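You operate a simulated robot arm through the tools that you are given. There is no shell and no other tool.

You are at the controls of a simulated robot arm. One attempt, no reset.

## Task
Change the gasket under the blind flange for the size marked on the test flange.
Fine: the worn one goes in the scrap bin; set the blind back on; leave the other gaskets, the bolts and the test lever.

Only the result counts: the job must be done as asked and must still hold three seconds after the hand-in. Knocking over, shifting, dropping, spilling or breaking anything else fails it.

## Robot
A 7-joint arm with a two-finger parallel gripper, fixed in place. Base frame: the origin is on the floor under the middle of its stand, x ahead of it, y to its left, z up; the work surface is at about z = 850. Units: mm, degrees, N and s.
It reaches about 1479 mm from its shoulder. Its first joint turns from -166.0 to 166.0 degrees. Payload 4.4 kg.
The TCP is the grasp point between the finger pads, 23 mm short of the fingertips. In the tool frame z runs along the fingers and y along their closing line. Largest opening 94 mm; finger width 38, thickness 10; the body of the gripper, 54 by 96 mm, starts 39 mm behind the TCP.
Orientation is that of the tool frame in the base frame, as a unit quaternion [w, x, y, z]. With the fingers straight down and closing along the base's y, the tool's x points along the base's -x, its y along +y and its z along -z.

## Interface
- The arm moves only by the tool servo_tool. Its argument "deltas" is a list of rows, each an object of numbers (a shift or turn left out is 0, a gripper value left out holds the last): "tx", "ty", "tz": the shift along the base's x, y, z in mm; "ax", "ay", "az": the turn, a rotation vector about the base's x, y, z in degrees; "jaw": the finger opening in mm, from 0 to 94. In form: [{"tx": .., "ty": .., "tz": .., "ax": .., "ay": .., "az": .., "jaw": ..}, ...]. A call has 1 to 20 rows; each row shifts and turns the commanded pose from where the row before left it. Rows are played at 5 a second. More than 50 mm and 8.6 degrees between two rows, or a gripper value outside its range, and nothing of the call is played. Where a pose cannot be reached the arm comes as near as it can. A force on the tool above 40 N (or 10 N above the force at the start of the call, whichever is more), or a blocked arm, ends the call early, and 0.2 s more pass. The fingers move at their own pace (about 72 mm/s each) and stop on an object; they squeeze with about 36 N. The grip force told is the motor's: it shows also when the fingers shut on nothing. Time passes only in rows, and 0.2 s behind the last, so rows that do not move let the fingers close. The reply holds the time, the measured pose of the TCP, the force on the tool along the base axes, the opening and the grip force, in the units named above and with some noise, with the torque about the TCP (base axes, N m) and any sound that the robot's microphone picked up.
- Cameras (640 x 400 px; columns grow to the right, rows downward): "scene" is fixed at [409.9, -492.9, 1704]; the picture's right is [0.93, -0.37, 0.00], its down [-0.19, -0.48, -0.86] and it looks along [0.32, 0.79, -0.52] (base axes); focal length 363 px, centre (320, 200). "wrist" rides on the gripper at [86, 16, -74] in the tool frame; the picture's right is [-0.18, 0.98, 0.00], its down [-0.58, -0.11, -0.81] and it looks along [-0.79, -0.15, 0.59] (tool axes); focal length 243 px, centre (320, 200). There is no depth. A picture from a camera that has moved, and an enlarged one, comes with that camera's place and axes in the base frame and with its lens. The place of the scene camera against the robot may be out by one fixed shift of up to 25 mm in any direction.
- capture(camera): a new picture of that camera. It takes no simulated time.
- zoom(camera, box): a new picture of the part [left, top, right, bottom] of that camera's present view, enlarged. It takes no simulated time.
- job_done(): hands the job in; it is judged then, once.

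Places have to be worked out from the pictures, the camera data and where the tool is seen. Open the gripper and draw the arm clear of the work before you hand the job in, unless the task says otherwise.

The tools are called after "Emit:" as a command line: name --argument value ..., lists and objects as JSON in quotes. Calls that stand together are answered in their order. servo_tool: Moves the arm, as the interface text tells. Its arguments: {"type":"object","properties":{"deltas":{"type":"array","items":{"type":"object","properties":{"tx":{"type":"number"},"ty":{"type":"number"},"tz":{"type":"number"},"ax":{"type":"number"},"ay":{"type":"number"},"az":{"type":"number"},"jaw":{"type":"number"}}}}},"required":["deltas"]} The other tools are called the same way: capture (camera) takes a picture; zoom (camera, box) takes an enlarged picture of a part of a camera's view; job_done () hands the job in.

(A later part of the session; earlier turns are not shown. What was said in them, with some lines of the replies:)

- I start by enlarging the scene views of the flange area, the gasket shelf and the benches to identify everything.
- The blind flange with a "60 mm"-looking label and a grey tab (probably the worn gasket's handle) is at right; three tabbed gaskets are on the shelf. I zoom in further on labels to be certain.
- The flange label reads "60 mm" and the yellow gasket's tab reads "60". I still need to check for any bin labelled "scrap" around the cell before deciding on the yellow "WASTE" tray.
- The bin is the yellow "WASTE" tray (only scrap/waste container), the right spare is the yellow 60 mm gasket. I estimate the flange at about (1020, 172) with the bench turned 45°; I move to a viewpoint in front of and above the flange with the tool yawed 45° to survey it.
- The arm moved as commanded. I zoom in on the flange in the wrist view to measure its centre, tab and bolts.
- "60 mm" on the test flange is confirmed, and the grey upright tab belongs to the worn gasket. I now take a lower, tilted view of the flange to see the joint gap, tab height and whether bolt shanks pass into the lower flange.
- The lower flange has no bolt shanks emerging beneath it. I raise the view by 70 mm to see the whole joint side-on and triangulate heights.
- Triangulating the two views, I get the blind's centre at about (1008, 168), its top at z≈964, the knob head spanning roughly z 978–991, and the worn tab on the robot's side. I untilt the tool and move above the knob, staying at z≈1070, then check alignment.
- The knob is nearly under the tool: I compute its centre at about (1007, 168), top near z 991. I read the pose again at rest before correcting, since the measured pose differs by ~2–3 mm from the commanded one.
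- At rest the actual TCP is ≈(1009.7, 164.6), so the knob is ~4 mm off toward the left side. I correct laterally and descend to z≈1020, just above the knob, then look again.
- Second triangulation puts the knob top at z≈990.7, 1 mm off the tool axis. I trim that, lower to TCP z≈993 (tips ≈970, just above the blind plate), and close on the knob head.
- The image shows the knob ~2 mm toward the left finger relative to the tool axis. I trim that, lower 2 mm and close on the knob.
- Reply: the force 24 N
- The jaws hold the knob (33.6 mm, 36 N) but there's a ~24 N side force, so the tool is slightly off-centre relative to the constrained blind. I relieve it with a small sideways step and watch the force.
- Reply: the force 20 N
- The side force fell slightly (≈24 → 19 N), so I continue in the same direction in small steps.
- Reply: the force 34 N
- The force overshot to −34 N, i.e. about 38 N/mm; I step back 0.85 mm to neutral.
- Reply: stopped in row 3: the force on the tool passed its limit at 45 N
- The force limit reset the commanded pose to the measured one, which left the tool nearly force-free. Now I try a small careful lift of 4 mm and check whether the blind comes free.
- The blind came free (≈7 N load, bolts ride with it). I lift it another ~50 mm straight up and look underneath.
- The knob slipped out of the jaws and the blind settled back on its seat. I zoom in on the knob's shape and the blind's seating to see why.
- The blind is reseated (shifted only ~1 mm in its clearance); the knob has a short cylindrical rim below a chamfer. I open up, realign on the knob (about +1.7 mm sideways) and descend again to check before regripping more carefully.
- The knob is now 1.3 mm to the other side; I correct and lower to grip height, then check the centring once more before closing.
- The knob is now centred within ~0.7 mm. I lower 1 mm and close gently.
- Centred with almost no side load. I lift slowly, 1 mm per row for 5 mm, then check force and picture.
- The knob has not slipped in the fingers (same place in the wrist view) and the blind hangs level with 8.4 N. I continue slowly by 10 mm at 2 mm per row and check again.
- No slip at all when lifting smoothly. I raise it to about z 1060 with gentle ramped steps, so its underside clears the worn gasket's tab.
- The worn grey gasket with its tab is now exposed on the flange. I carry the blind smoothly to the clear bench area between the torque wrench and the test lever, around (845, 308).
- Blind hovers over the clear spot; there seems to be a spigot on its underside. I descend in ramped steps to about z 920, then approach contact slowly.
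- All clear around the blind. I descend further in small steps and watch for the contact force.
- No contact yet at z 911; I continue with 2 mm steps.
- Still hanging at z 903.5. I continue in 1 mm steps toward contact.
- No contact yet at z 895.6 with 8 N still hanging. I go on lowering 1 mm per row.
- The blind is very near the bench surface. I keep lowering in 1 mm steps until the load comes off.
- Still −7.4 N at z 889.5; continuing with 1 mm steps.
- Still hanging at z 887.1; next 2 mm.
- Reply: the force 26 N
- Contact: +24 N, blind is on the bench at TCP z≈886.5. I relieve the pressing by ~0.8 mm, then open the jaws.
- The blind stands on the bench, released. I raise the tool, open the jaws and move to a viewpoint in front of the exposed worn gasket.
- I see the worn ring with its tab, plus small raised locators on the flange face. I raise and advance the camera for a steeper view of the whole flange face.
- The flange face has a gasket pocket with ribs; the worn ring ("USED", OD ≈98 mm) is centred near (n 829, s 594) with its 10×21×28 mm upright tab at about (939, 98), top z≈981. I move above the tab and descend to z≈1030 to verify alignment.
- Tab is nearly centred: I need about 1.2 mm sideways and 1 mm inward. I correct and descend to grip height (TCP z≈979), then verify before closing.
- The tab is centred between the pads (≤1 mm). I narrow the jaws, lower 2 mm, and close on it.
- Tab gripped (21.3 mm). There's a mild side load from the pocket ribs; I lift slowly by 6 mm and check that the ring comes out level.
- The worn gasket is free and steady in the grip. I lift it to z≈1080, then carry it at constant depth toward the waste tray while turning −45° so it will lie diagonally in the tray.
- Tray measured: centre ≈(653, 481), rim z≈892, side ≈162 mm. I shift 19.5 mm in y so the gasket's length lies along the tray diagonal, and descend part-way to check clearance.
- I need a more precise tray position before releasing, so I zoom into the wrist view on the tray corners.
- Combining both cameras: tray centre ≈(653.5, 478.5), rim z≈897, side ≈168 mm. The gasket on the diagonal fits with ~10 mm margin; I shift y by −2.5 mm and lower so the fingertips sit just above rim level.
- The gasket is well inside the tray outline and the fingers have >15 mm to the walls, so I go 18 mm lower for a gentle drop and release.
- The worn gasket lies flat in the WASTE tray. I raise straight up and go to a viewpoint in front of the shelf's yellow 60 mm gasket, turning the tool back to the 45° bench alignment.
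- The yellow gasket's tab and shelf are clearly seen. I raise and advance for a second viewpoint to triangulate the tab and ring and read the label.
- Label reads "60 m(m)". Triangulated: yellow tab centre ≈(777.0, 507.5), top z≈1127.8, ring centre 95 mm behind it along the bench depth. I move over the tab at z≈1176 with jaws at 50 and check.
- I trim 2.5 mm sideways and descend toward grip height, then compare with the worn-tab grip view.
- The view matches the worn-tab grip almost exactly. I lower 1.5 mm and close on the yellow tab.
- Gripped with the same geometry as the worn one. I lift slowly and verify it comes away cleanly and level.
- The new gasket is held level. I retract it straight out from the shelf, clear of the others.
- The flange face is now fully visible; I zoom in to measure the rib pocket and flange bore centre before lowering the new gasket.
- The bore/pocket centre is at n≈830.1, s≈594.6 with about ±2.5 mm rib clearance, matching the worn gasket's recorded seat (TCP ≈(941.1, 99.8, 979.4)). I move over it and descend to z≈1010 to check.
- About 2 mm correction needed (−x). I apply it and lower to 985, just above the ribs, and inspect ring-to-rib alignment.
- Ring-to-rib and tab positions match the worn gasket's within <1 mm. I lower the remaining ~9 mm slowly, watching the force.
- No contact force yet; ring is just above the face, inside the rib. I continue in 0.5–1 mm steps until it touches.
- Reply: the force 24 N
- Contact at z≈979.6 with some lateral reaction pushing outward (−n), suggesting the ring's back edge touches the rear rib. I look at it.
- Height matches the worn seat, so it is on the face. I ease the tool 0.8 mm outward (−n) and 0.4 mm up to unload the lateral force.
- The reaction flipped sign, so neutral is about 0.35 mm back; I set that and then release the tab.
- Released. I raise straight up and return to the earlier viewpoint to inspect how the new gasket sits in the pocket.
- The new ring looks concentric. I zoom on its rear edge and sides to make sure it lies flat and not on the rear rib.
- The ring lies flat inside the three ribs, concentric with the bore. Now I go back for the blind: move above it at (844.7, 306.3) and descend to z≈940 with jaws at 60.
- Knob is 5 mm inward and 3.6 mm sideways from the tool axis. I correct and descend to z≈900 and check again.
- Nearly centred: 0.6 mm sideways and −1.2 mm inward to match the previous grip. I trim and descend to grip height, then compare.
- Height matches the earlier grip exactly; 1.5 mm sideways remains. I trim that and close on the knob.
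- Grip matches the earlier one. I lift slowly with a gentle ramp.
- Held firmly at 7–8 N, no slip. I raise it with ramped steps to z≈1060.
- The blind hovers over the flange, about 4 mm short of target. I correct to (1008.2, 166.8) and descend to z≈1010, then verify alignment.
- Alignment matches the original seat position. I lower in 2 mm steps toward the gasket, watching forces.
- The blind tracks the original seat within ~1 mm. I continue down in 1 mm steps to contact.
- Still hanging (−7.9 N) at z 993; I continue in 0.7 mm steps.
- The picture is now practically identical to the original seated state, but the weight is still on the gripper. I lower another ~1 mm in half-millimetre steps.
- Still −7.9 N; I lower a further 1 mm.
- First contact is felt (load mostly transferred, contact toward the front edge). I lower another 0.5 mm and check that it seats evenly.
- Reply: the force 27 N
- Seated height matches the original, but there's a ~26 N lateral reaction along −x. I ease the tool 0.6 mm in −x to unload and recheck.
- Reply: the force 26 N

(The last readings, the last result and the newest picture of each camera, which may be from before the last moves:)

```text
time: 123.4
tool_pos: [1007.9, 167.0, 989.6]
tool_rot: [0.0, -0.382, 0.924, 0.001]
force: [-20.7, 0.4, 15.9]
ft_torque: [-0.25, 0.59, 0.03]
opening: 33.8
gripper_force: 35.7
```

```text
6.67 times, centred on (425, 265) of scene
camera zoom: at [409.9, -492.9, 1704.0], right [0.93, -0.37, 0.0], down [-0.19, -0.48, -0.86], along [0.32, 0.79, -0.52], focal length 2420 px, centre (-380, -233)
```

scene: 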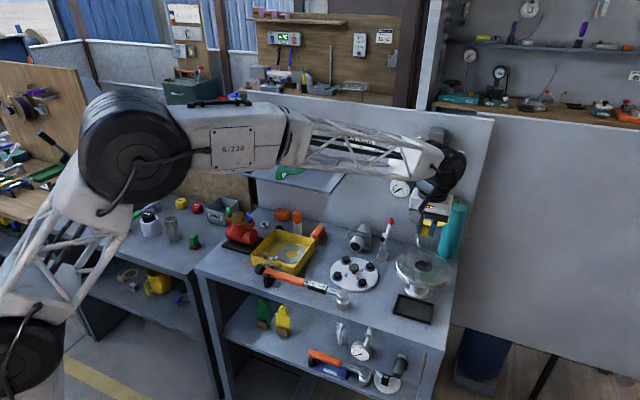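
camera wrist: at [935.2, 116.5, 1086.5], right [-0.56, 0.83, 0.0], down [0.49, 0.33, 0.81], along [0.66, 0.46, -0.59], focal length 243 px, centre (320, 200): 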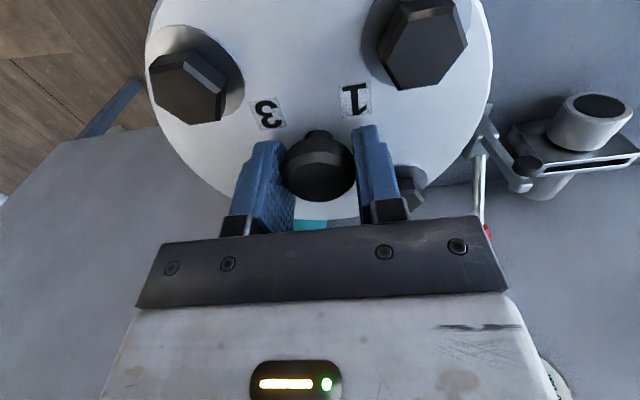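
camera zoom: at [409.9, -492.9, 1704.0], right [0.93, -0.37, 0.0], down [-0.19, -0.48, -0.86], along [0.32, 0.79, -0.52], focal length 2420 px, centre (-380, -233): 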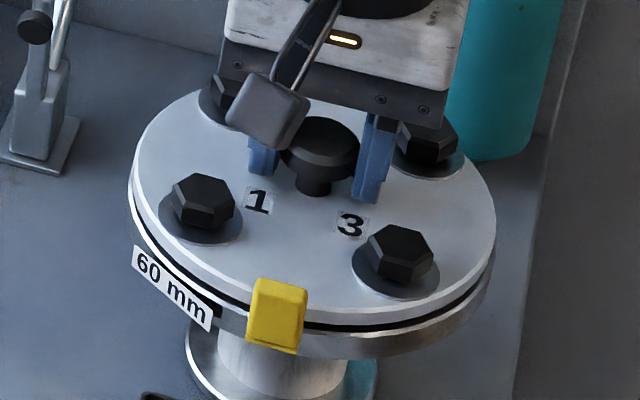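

The lateral reaction comes together with the downward press (arm compliance). I raise 0.5 mm to take the press off and re-read.

Emit:
servo_tool --deltas '[{"tz": 0.5}, {}]'

Emit:
zoom --camera "scene" --box '[395, 235, 455, 295]'

Emit:
capture --camera "wrist"

```text
time: 124.0
tool_pos: [1007.7, 167.1, 989.4]
tool_rot: [0.0, -0.383, 0.924, 0.0]
force: [-16.7, 5.8, 8.2]
ft_torque: [0.6, -0.32, -0.08]
opening: 33.5
gripper_force: 36.4
```

```text
6.67 times, centred on (425, 265) of scene
camera zoom: at [409.9, -492.9, 1704.0], right [0.93, -0.37, 0.0], down [-0.19, -0.48, -0.86], along [0.32, 0.79, -0.52], focal length 2420 px, centre (-380, -233)
```

zoom: 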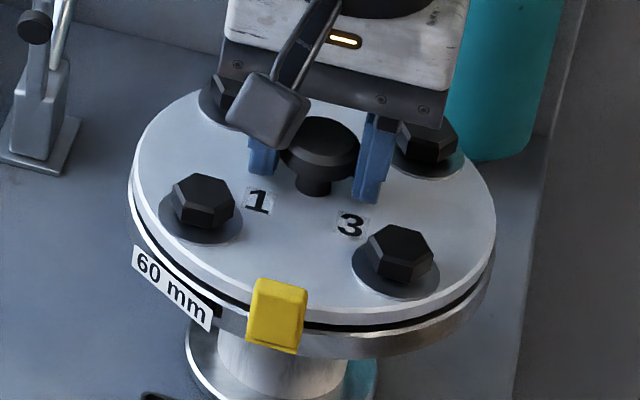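

```text
taken
camera wrist: at [935.2, 117.2, 1064.9], right [-0.56, 0.83, 0.0], down [0.49, 0.33, 0.81], along [0.66, 0.46, -0.59], focal length 243 px, centre (320, 200)
```

wrist: 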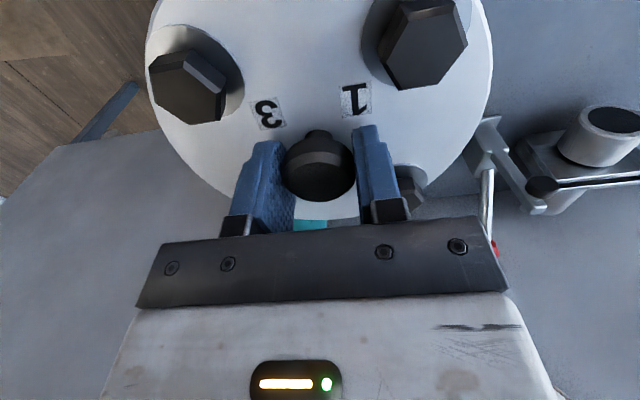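

The seat is at n≈830.1, s≈594.4 — right on the bore centre. I trim −0.4 mm in x to cut the remaining side load, then open the jaws slowly.

Emit:
servo_tool --deltas '[{"tx": -0.4, "ty": 0.1, "tz": 0.2}, {"jaw": 36}, {"jaw": 40}, {"jaw": 50}, {"jaw": 60}, {}]'

Emit:
zoom --camera "wrist" --box '[260, 110, 380, 230]'

Emit:
zoom --camera "scene" --box '[395, 235, 455, 295]'

```text
time: 125.4
tool_pos: [1008.5, 164.9, 990.3]
tool_rot: [0.0, -0.383, 0.924, 0.0]
force: [-0.1, 0.0, -0.6]
ft_torque: [0.02, 0.04, 0.01]
opening: 60.0
gripper_force: 0.1
```

```text
3.33 times, centred on (320, 170) of wrist
camera zoom: at [935.3, 116.9, 1064.6], right [-0.56, 0.83, 0.0], down [0.49, 0.33, 0.81], along [0.66, 0.46, -0.59], focal length 809 px, centre (320, 300)
```

zoom: 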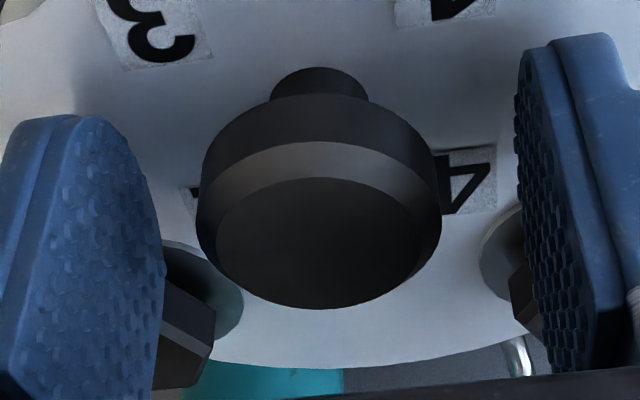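

```text
6.67 times, centred on (425, 265) of scene
camera zoom: at [409.9, -492.9, 1704.0], right [0.93, -0.37, 0.0], down [-0.19, -0.48, -0.86], along [0.32, 0.79, -0.52], focal length 2420 px, centre (-380, -233)
```

zoom: 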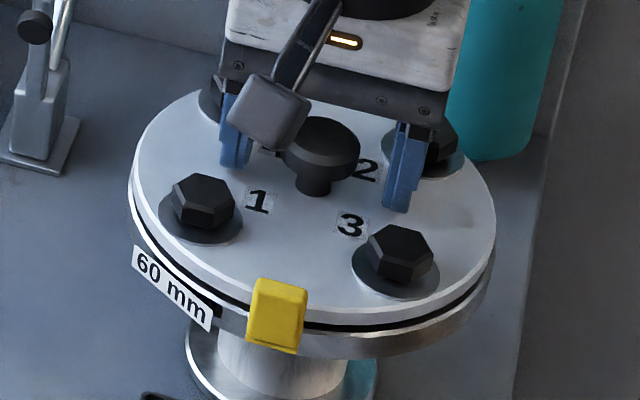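

Released with no movement of the blind. I raise straight up and back off, then inspect the joint.

Emit:
servo_tool --deltas '[{"tz": 5}, {"tz": 15}, {"tz": 30}, {"tz": 40}, {"tz": 40}, {"tx": -30, "ty": -30, "tz": 20}, {"tx": -30, "ty": -30, "tz": 20, "jaw": 94}, {"tx": -30, "ty": -30}, {"tx": -30, "ty": -30}, {"tx": -20, "ty": -20}, {}, {}]'

Emit:
zoom --camera "scene" --box '[395, 235, 455, 295]'

Emit:
zoom --camera "wrist" --box '[250, 70, 410, 210]'

Emit:
capture --camera "scene"

```text
time: 128.0
tool_pos: [866.0, 25.6, 1156.3]
tool_rot: [0.0, -0.383, 0.924, 0.001]
force: [0.2, -0.3, -0.1]
ft_torque: [0.01, 0.0, 0.01]
opening: 94.0
gripper_force: 0.1
```

```text
6.67 times, centred on (425, 265) of scene
camera zoom: at [409.9, -492.9, 1704.0], right [0.93, -0.37, 0.0], down [-0.19, -0.48, -0.86], along [0.32, 0.79, -0.52], focal length 2420 px, centre (-380, -233)
```

zoom: 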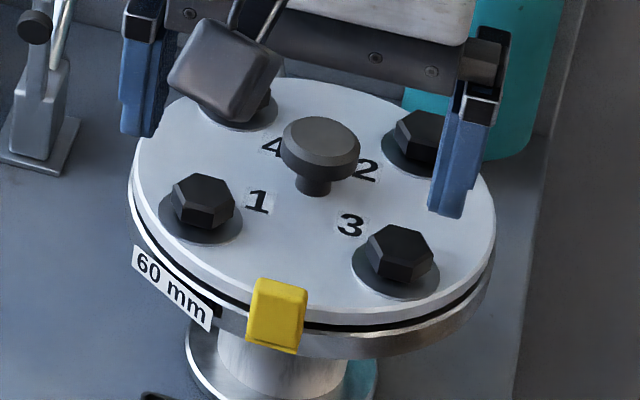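

```text
2.86 times, centred on (330, 140) of wrist
camera zoom: at [794.0, -24.3, 1231.4], right [-0.56, 0.83, 0.0], down [0.49, 0.33, 0.81], along [0.66, 0.46, -0.59], focal length 693 px, centre (291, 371)
```

zoom: 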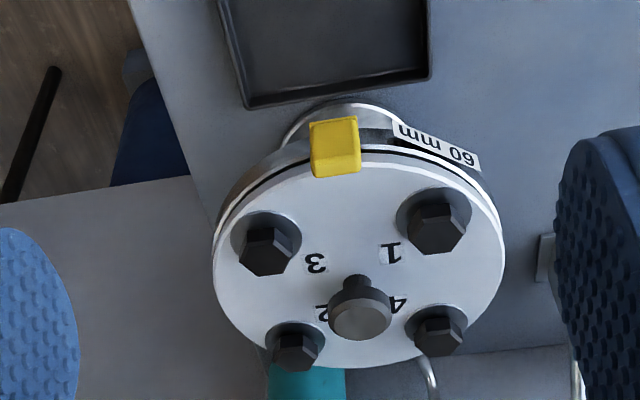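

```text
taken
```

scene: 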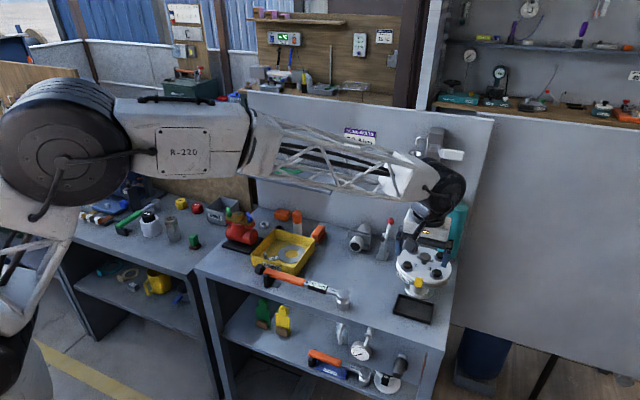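

The blind sits with the yellow 60 mm tab outside. To be sure it's level, I repeat my original tilted low view (cam ≈[785, −31, 1063]) and compare the joint gap.

Emit:
servo_tool --deltas '[{"tx": 1, "ty": 1.2, "tz": -15.5, "ax": 2.21, "ay": -2.21}, {"tx": 1, "ty": 1.2, "tz": -15.5, "ax": 2.21, "ay": -2.21}, {"tx": 1, "ty": 1.2, "tz": -15.5, "ax": 2.21, "ay": -2.21}, {"tx": 1, "ty": 1.2, "tz": -15.5, "ax": 2.21, "ay": -2.21}, {"tx": 1, "ty": 1.2, "tz": -15.5, "ax": 2.21, "ay": -2.21}, {"tx": 1, "ty": 1.2, "tz": -15.5, "ax": 2.21, "ay": -2.21}, {"tx": 1, "ty": 1.2, "tz": -15.5, "ax": 2.21, "ay": -2.21}, {"tx": 0.5, "ty": 1.2, "tz": -15.5, "ax": 2.21, "ay": -2.21}, {}, {}]'

Emit:
zoom --camera "wrist" --box '[240, 80, 400, 220]'

Emit:
zoom --camera "scene" --box '[395, 235, 455, 295]'

```text
time: 130.2
tool_pos: [873.0, 34.0, 1035.6]
tool_rot: [0.201, -0.373, 0.902, 0.083]
force: [0.6, -0.2, 0.7]
ft_torque: [-0.01, -0.01, 0.0]
opening: 93.8
gripper_force: 0.0
```

```text
2.86 times, centred on (320, 150) of wrist
camera zoom: at [784.0, -31.7, 1066.9], right [-0.58, 0.81, 0.08], down [0.21, 0.05, 0.98], along [0.79, 0.58, -0.2], focal length 693 px, centre (320, 343)
```

zoom: 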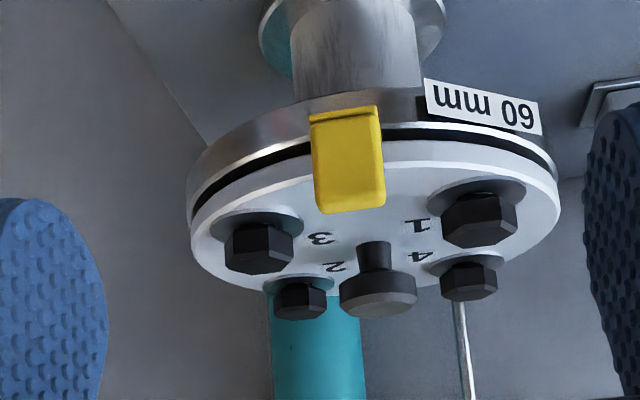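

```text
6.67 times, centred on (425, 265) of scene
camera zoom: at [409.9, -492.9, 1704.0], right [0.93, -0.37, 0.0], down [-0.19, -0.48, -0.86], along [0.32, 0.79, -0.52], focal length 2420 px, centre (-380, -233)
```

zoom: 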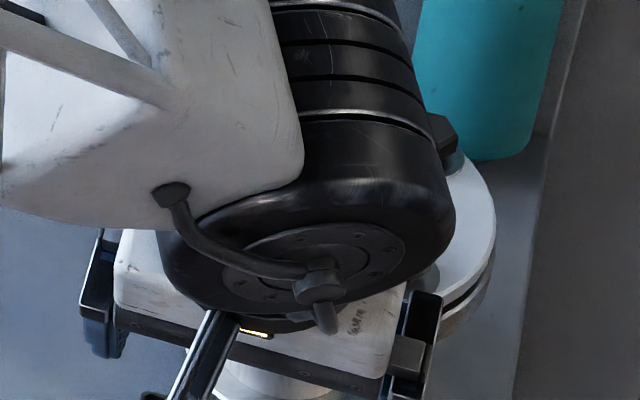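

The gap is even all round and the blind is level, like the original. I now raise, untilt and withdraw the arm to its start area, then do a final overall check.

Emit:
servo_tool --deltas '[{"tz": 30}, {"tx": -5, "ty": -5, "tz": 40}, {"tx": -5, "ty": -5, "tz": 40, "ax": -2.21, "ay": 2.21}, {"tx": -5, "ty": -5, "tz": 40, "ax": -2.21, "ay": 2.21}, {"tx": -5, "ty": -5, "tz": 40, "ax": -2.21, "ay": 2.21}, {"tz": 30, "ax": -2.21, "ay": 2.21}, {"tz": 30, "ax": -2.21, "ay": 2.21}, {"tz": 30, "ax": -2.21, "ay": 2.21}, {"tz": 20, "ax": -2.21, "ay": 2.21}, {"tz": 15, "ax": -2.21, "ay": 2.21}, {}]'

Emit:
servo_tool --deltas '[{"tx": -19, "ty": 30, "az": -2.8}, {"tx": -19, "ty": 30, "az": -2.8}, {"tx": -19, "ty": 30, "az": -2.8}, {"tx": -19, "ty": 30, "az": -2.8}, {"tx": -19, "ty": 30, "az": -2.8}, {"tx": -19, "ty": 30, "az": -2.8}, {"tx": -19, "ty": 30, "az": -2.8}, {"tx": -19, "ty": 30, "az": -2.8}, {"tx": -19, "ty": 30, "az": -2.8}, {"tx": -19, "ty": 30, "az": -2.8}, {"tx": -19, "ty": 30, "az": -2.8}, {"tx": -19, "ty": 30, "az": -2.8}, {"tx": -19, "ty": 30, "az": -2.8}, {"tx": -19, "ty": 30, "az": -2.8}, {"tx": -19, "ty": 30, "az": -2.8}, {"tx": -19, "ty": 20, "az": -2.8}, {}, {}]'

Emit:
capture --camera "scene"

Emit:
zoom --camera "scene" --box '[395, 235, 455, 295]'

Emit:
zoom --camera "scene" --box '[200, 130, 400, 310]'

Emit:
zoom --camera "scene" --box '[340, 120, 500, 330]'

```text
time: 132.6
tool_pos: [855.7, 18.2, 1353.9]
tool_rot: [0.0, -0.383, 0.924, 0.0]
force: [-0.6, 0.3, -0.6]
ft_torque: [0.0, 0.04, -0.02]
opening: 94.1
gripper_force: 0.1
```

```text
time: 136.4
tool_pos: [549.8, 485.6, 1354.5]
tool_rot: [-0.001, -0.002, 1.0, 0.001]
force: [-1.0, -0.4, -0.5]
ft_torque: [-0.01, -0.02, -0.03]
opening: 94.0
gripper_force: 0.0
```

```text
taken
```

scene: 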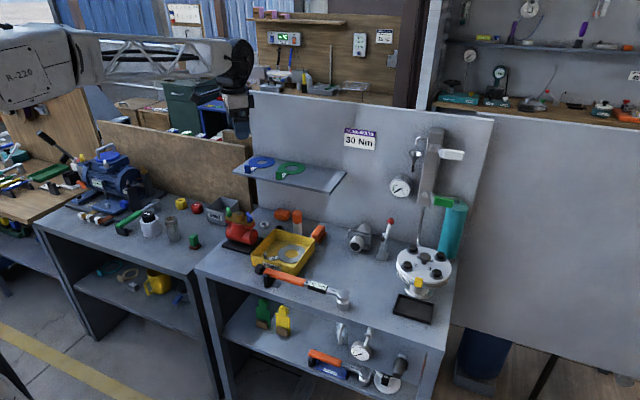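

```text
6.67 times, centred on (425, 265) of scene
camera zoom: at [409.9, -492.9, 1704.0], right [0.93, -0.37, 0.0], down [-0.19, -0.48, -0.86], along [0.32, 0.79, -0.52], focal length 2420 px, centre (-380, -233)
```

zoom: 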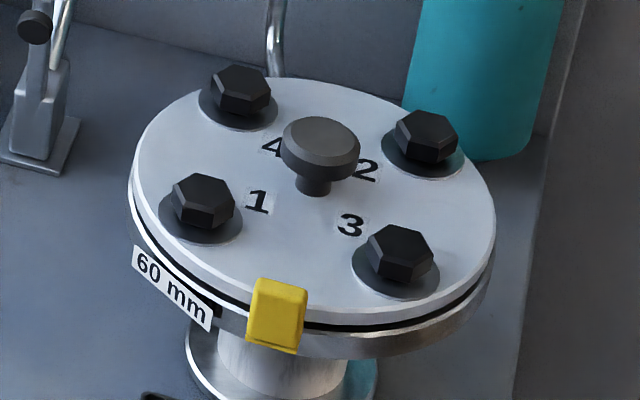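

```text
2.22 times, centred on (300, 220) of scene
camera zoom: at [409.9, -492.9, 1704.0], right [0.93, -0.37, 0.0], down [-0.19, -0.48, -0.86], along [0.32, 0.79, -0.52], focal length 807 px, centre (364, 156)
```

zoom: 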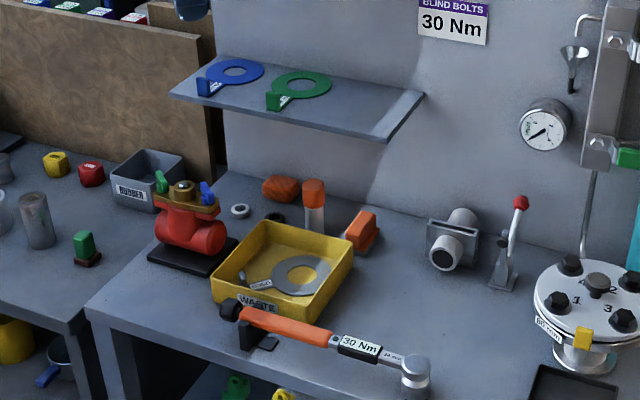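

```text
1.90 times, centred on (420, 225) of scene
camera zoom: at [409.9, -492.9, 1704.0], right [0.93, -0.37, 0.0], down [-0.19, -0.48, -0.86], along [0.32, 0.79, -0.52], focal length 691 px, centre (130, 152)
```

zoom: 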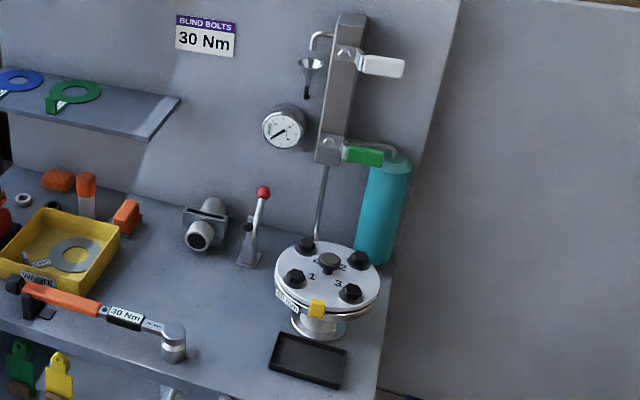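

The worn gasket lies flat in the WASTE tray. The 60 mm gasket is on the test flange with the blind level on top of it. The other two gaskets, bolts, lever, wrench and trays have not moved, and the arm is clear with the jaws open. I hand the job in.

Emit:
job_done

```text
The job is handed in.
```

I changed the gasket under the blind flange and handed the job in; I have not been told how it was judged.

- **New gasket:** the test flange is marked 60 mm, so I fitted the yellow 60 mm gasket from the shelf. It lies flat, centred on the bore.
- **Worn gasket:** the grey one, marked "USED", lies flat in the yellow WASTE tray. No container was labelled "scrap", and I took that tray to be the scrap bin.
- **Blind flange:** it is back on and level, with an even gap all round. It sits about 1.5 mm to the side of where it started.
- **One slip:** on the first attempt the blind slipped out of the jaws during the lift and dropped back onto the flange from a low height. It landed upright with all its bolts in place. I lifted it again more slowly without trouble.
- **Everything else:** the other gaskets, the bolts, the test lever and the tools look unmoved in the final pictures. The arm is clear with the jaws open.
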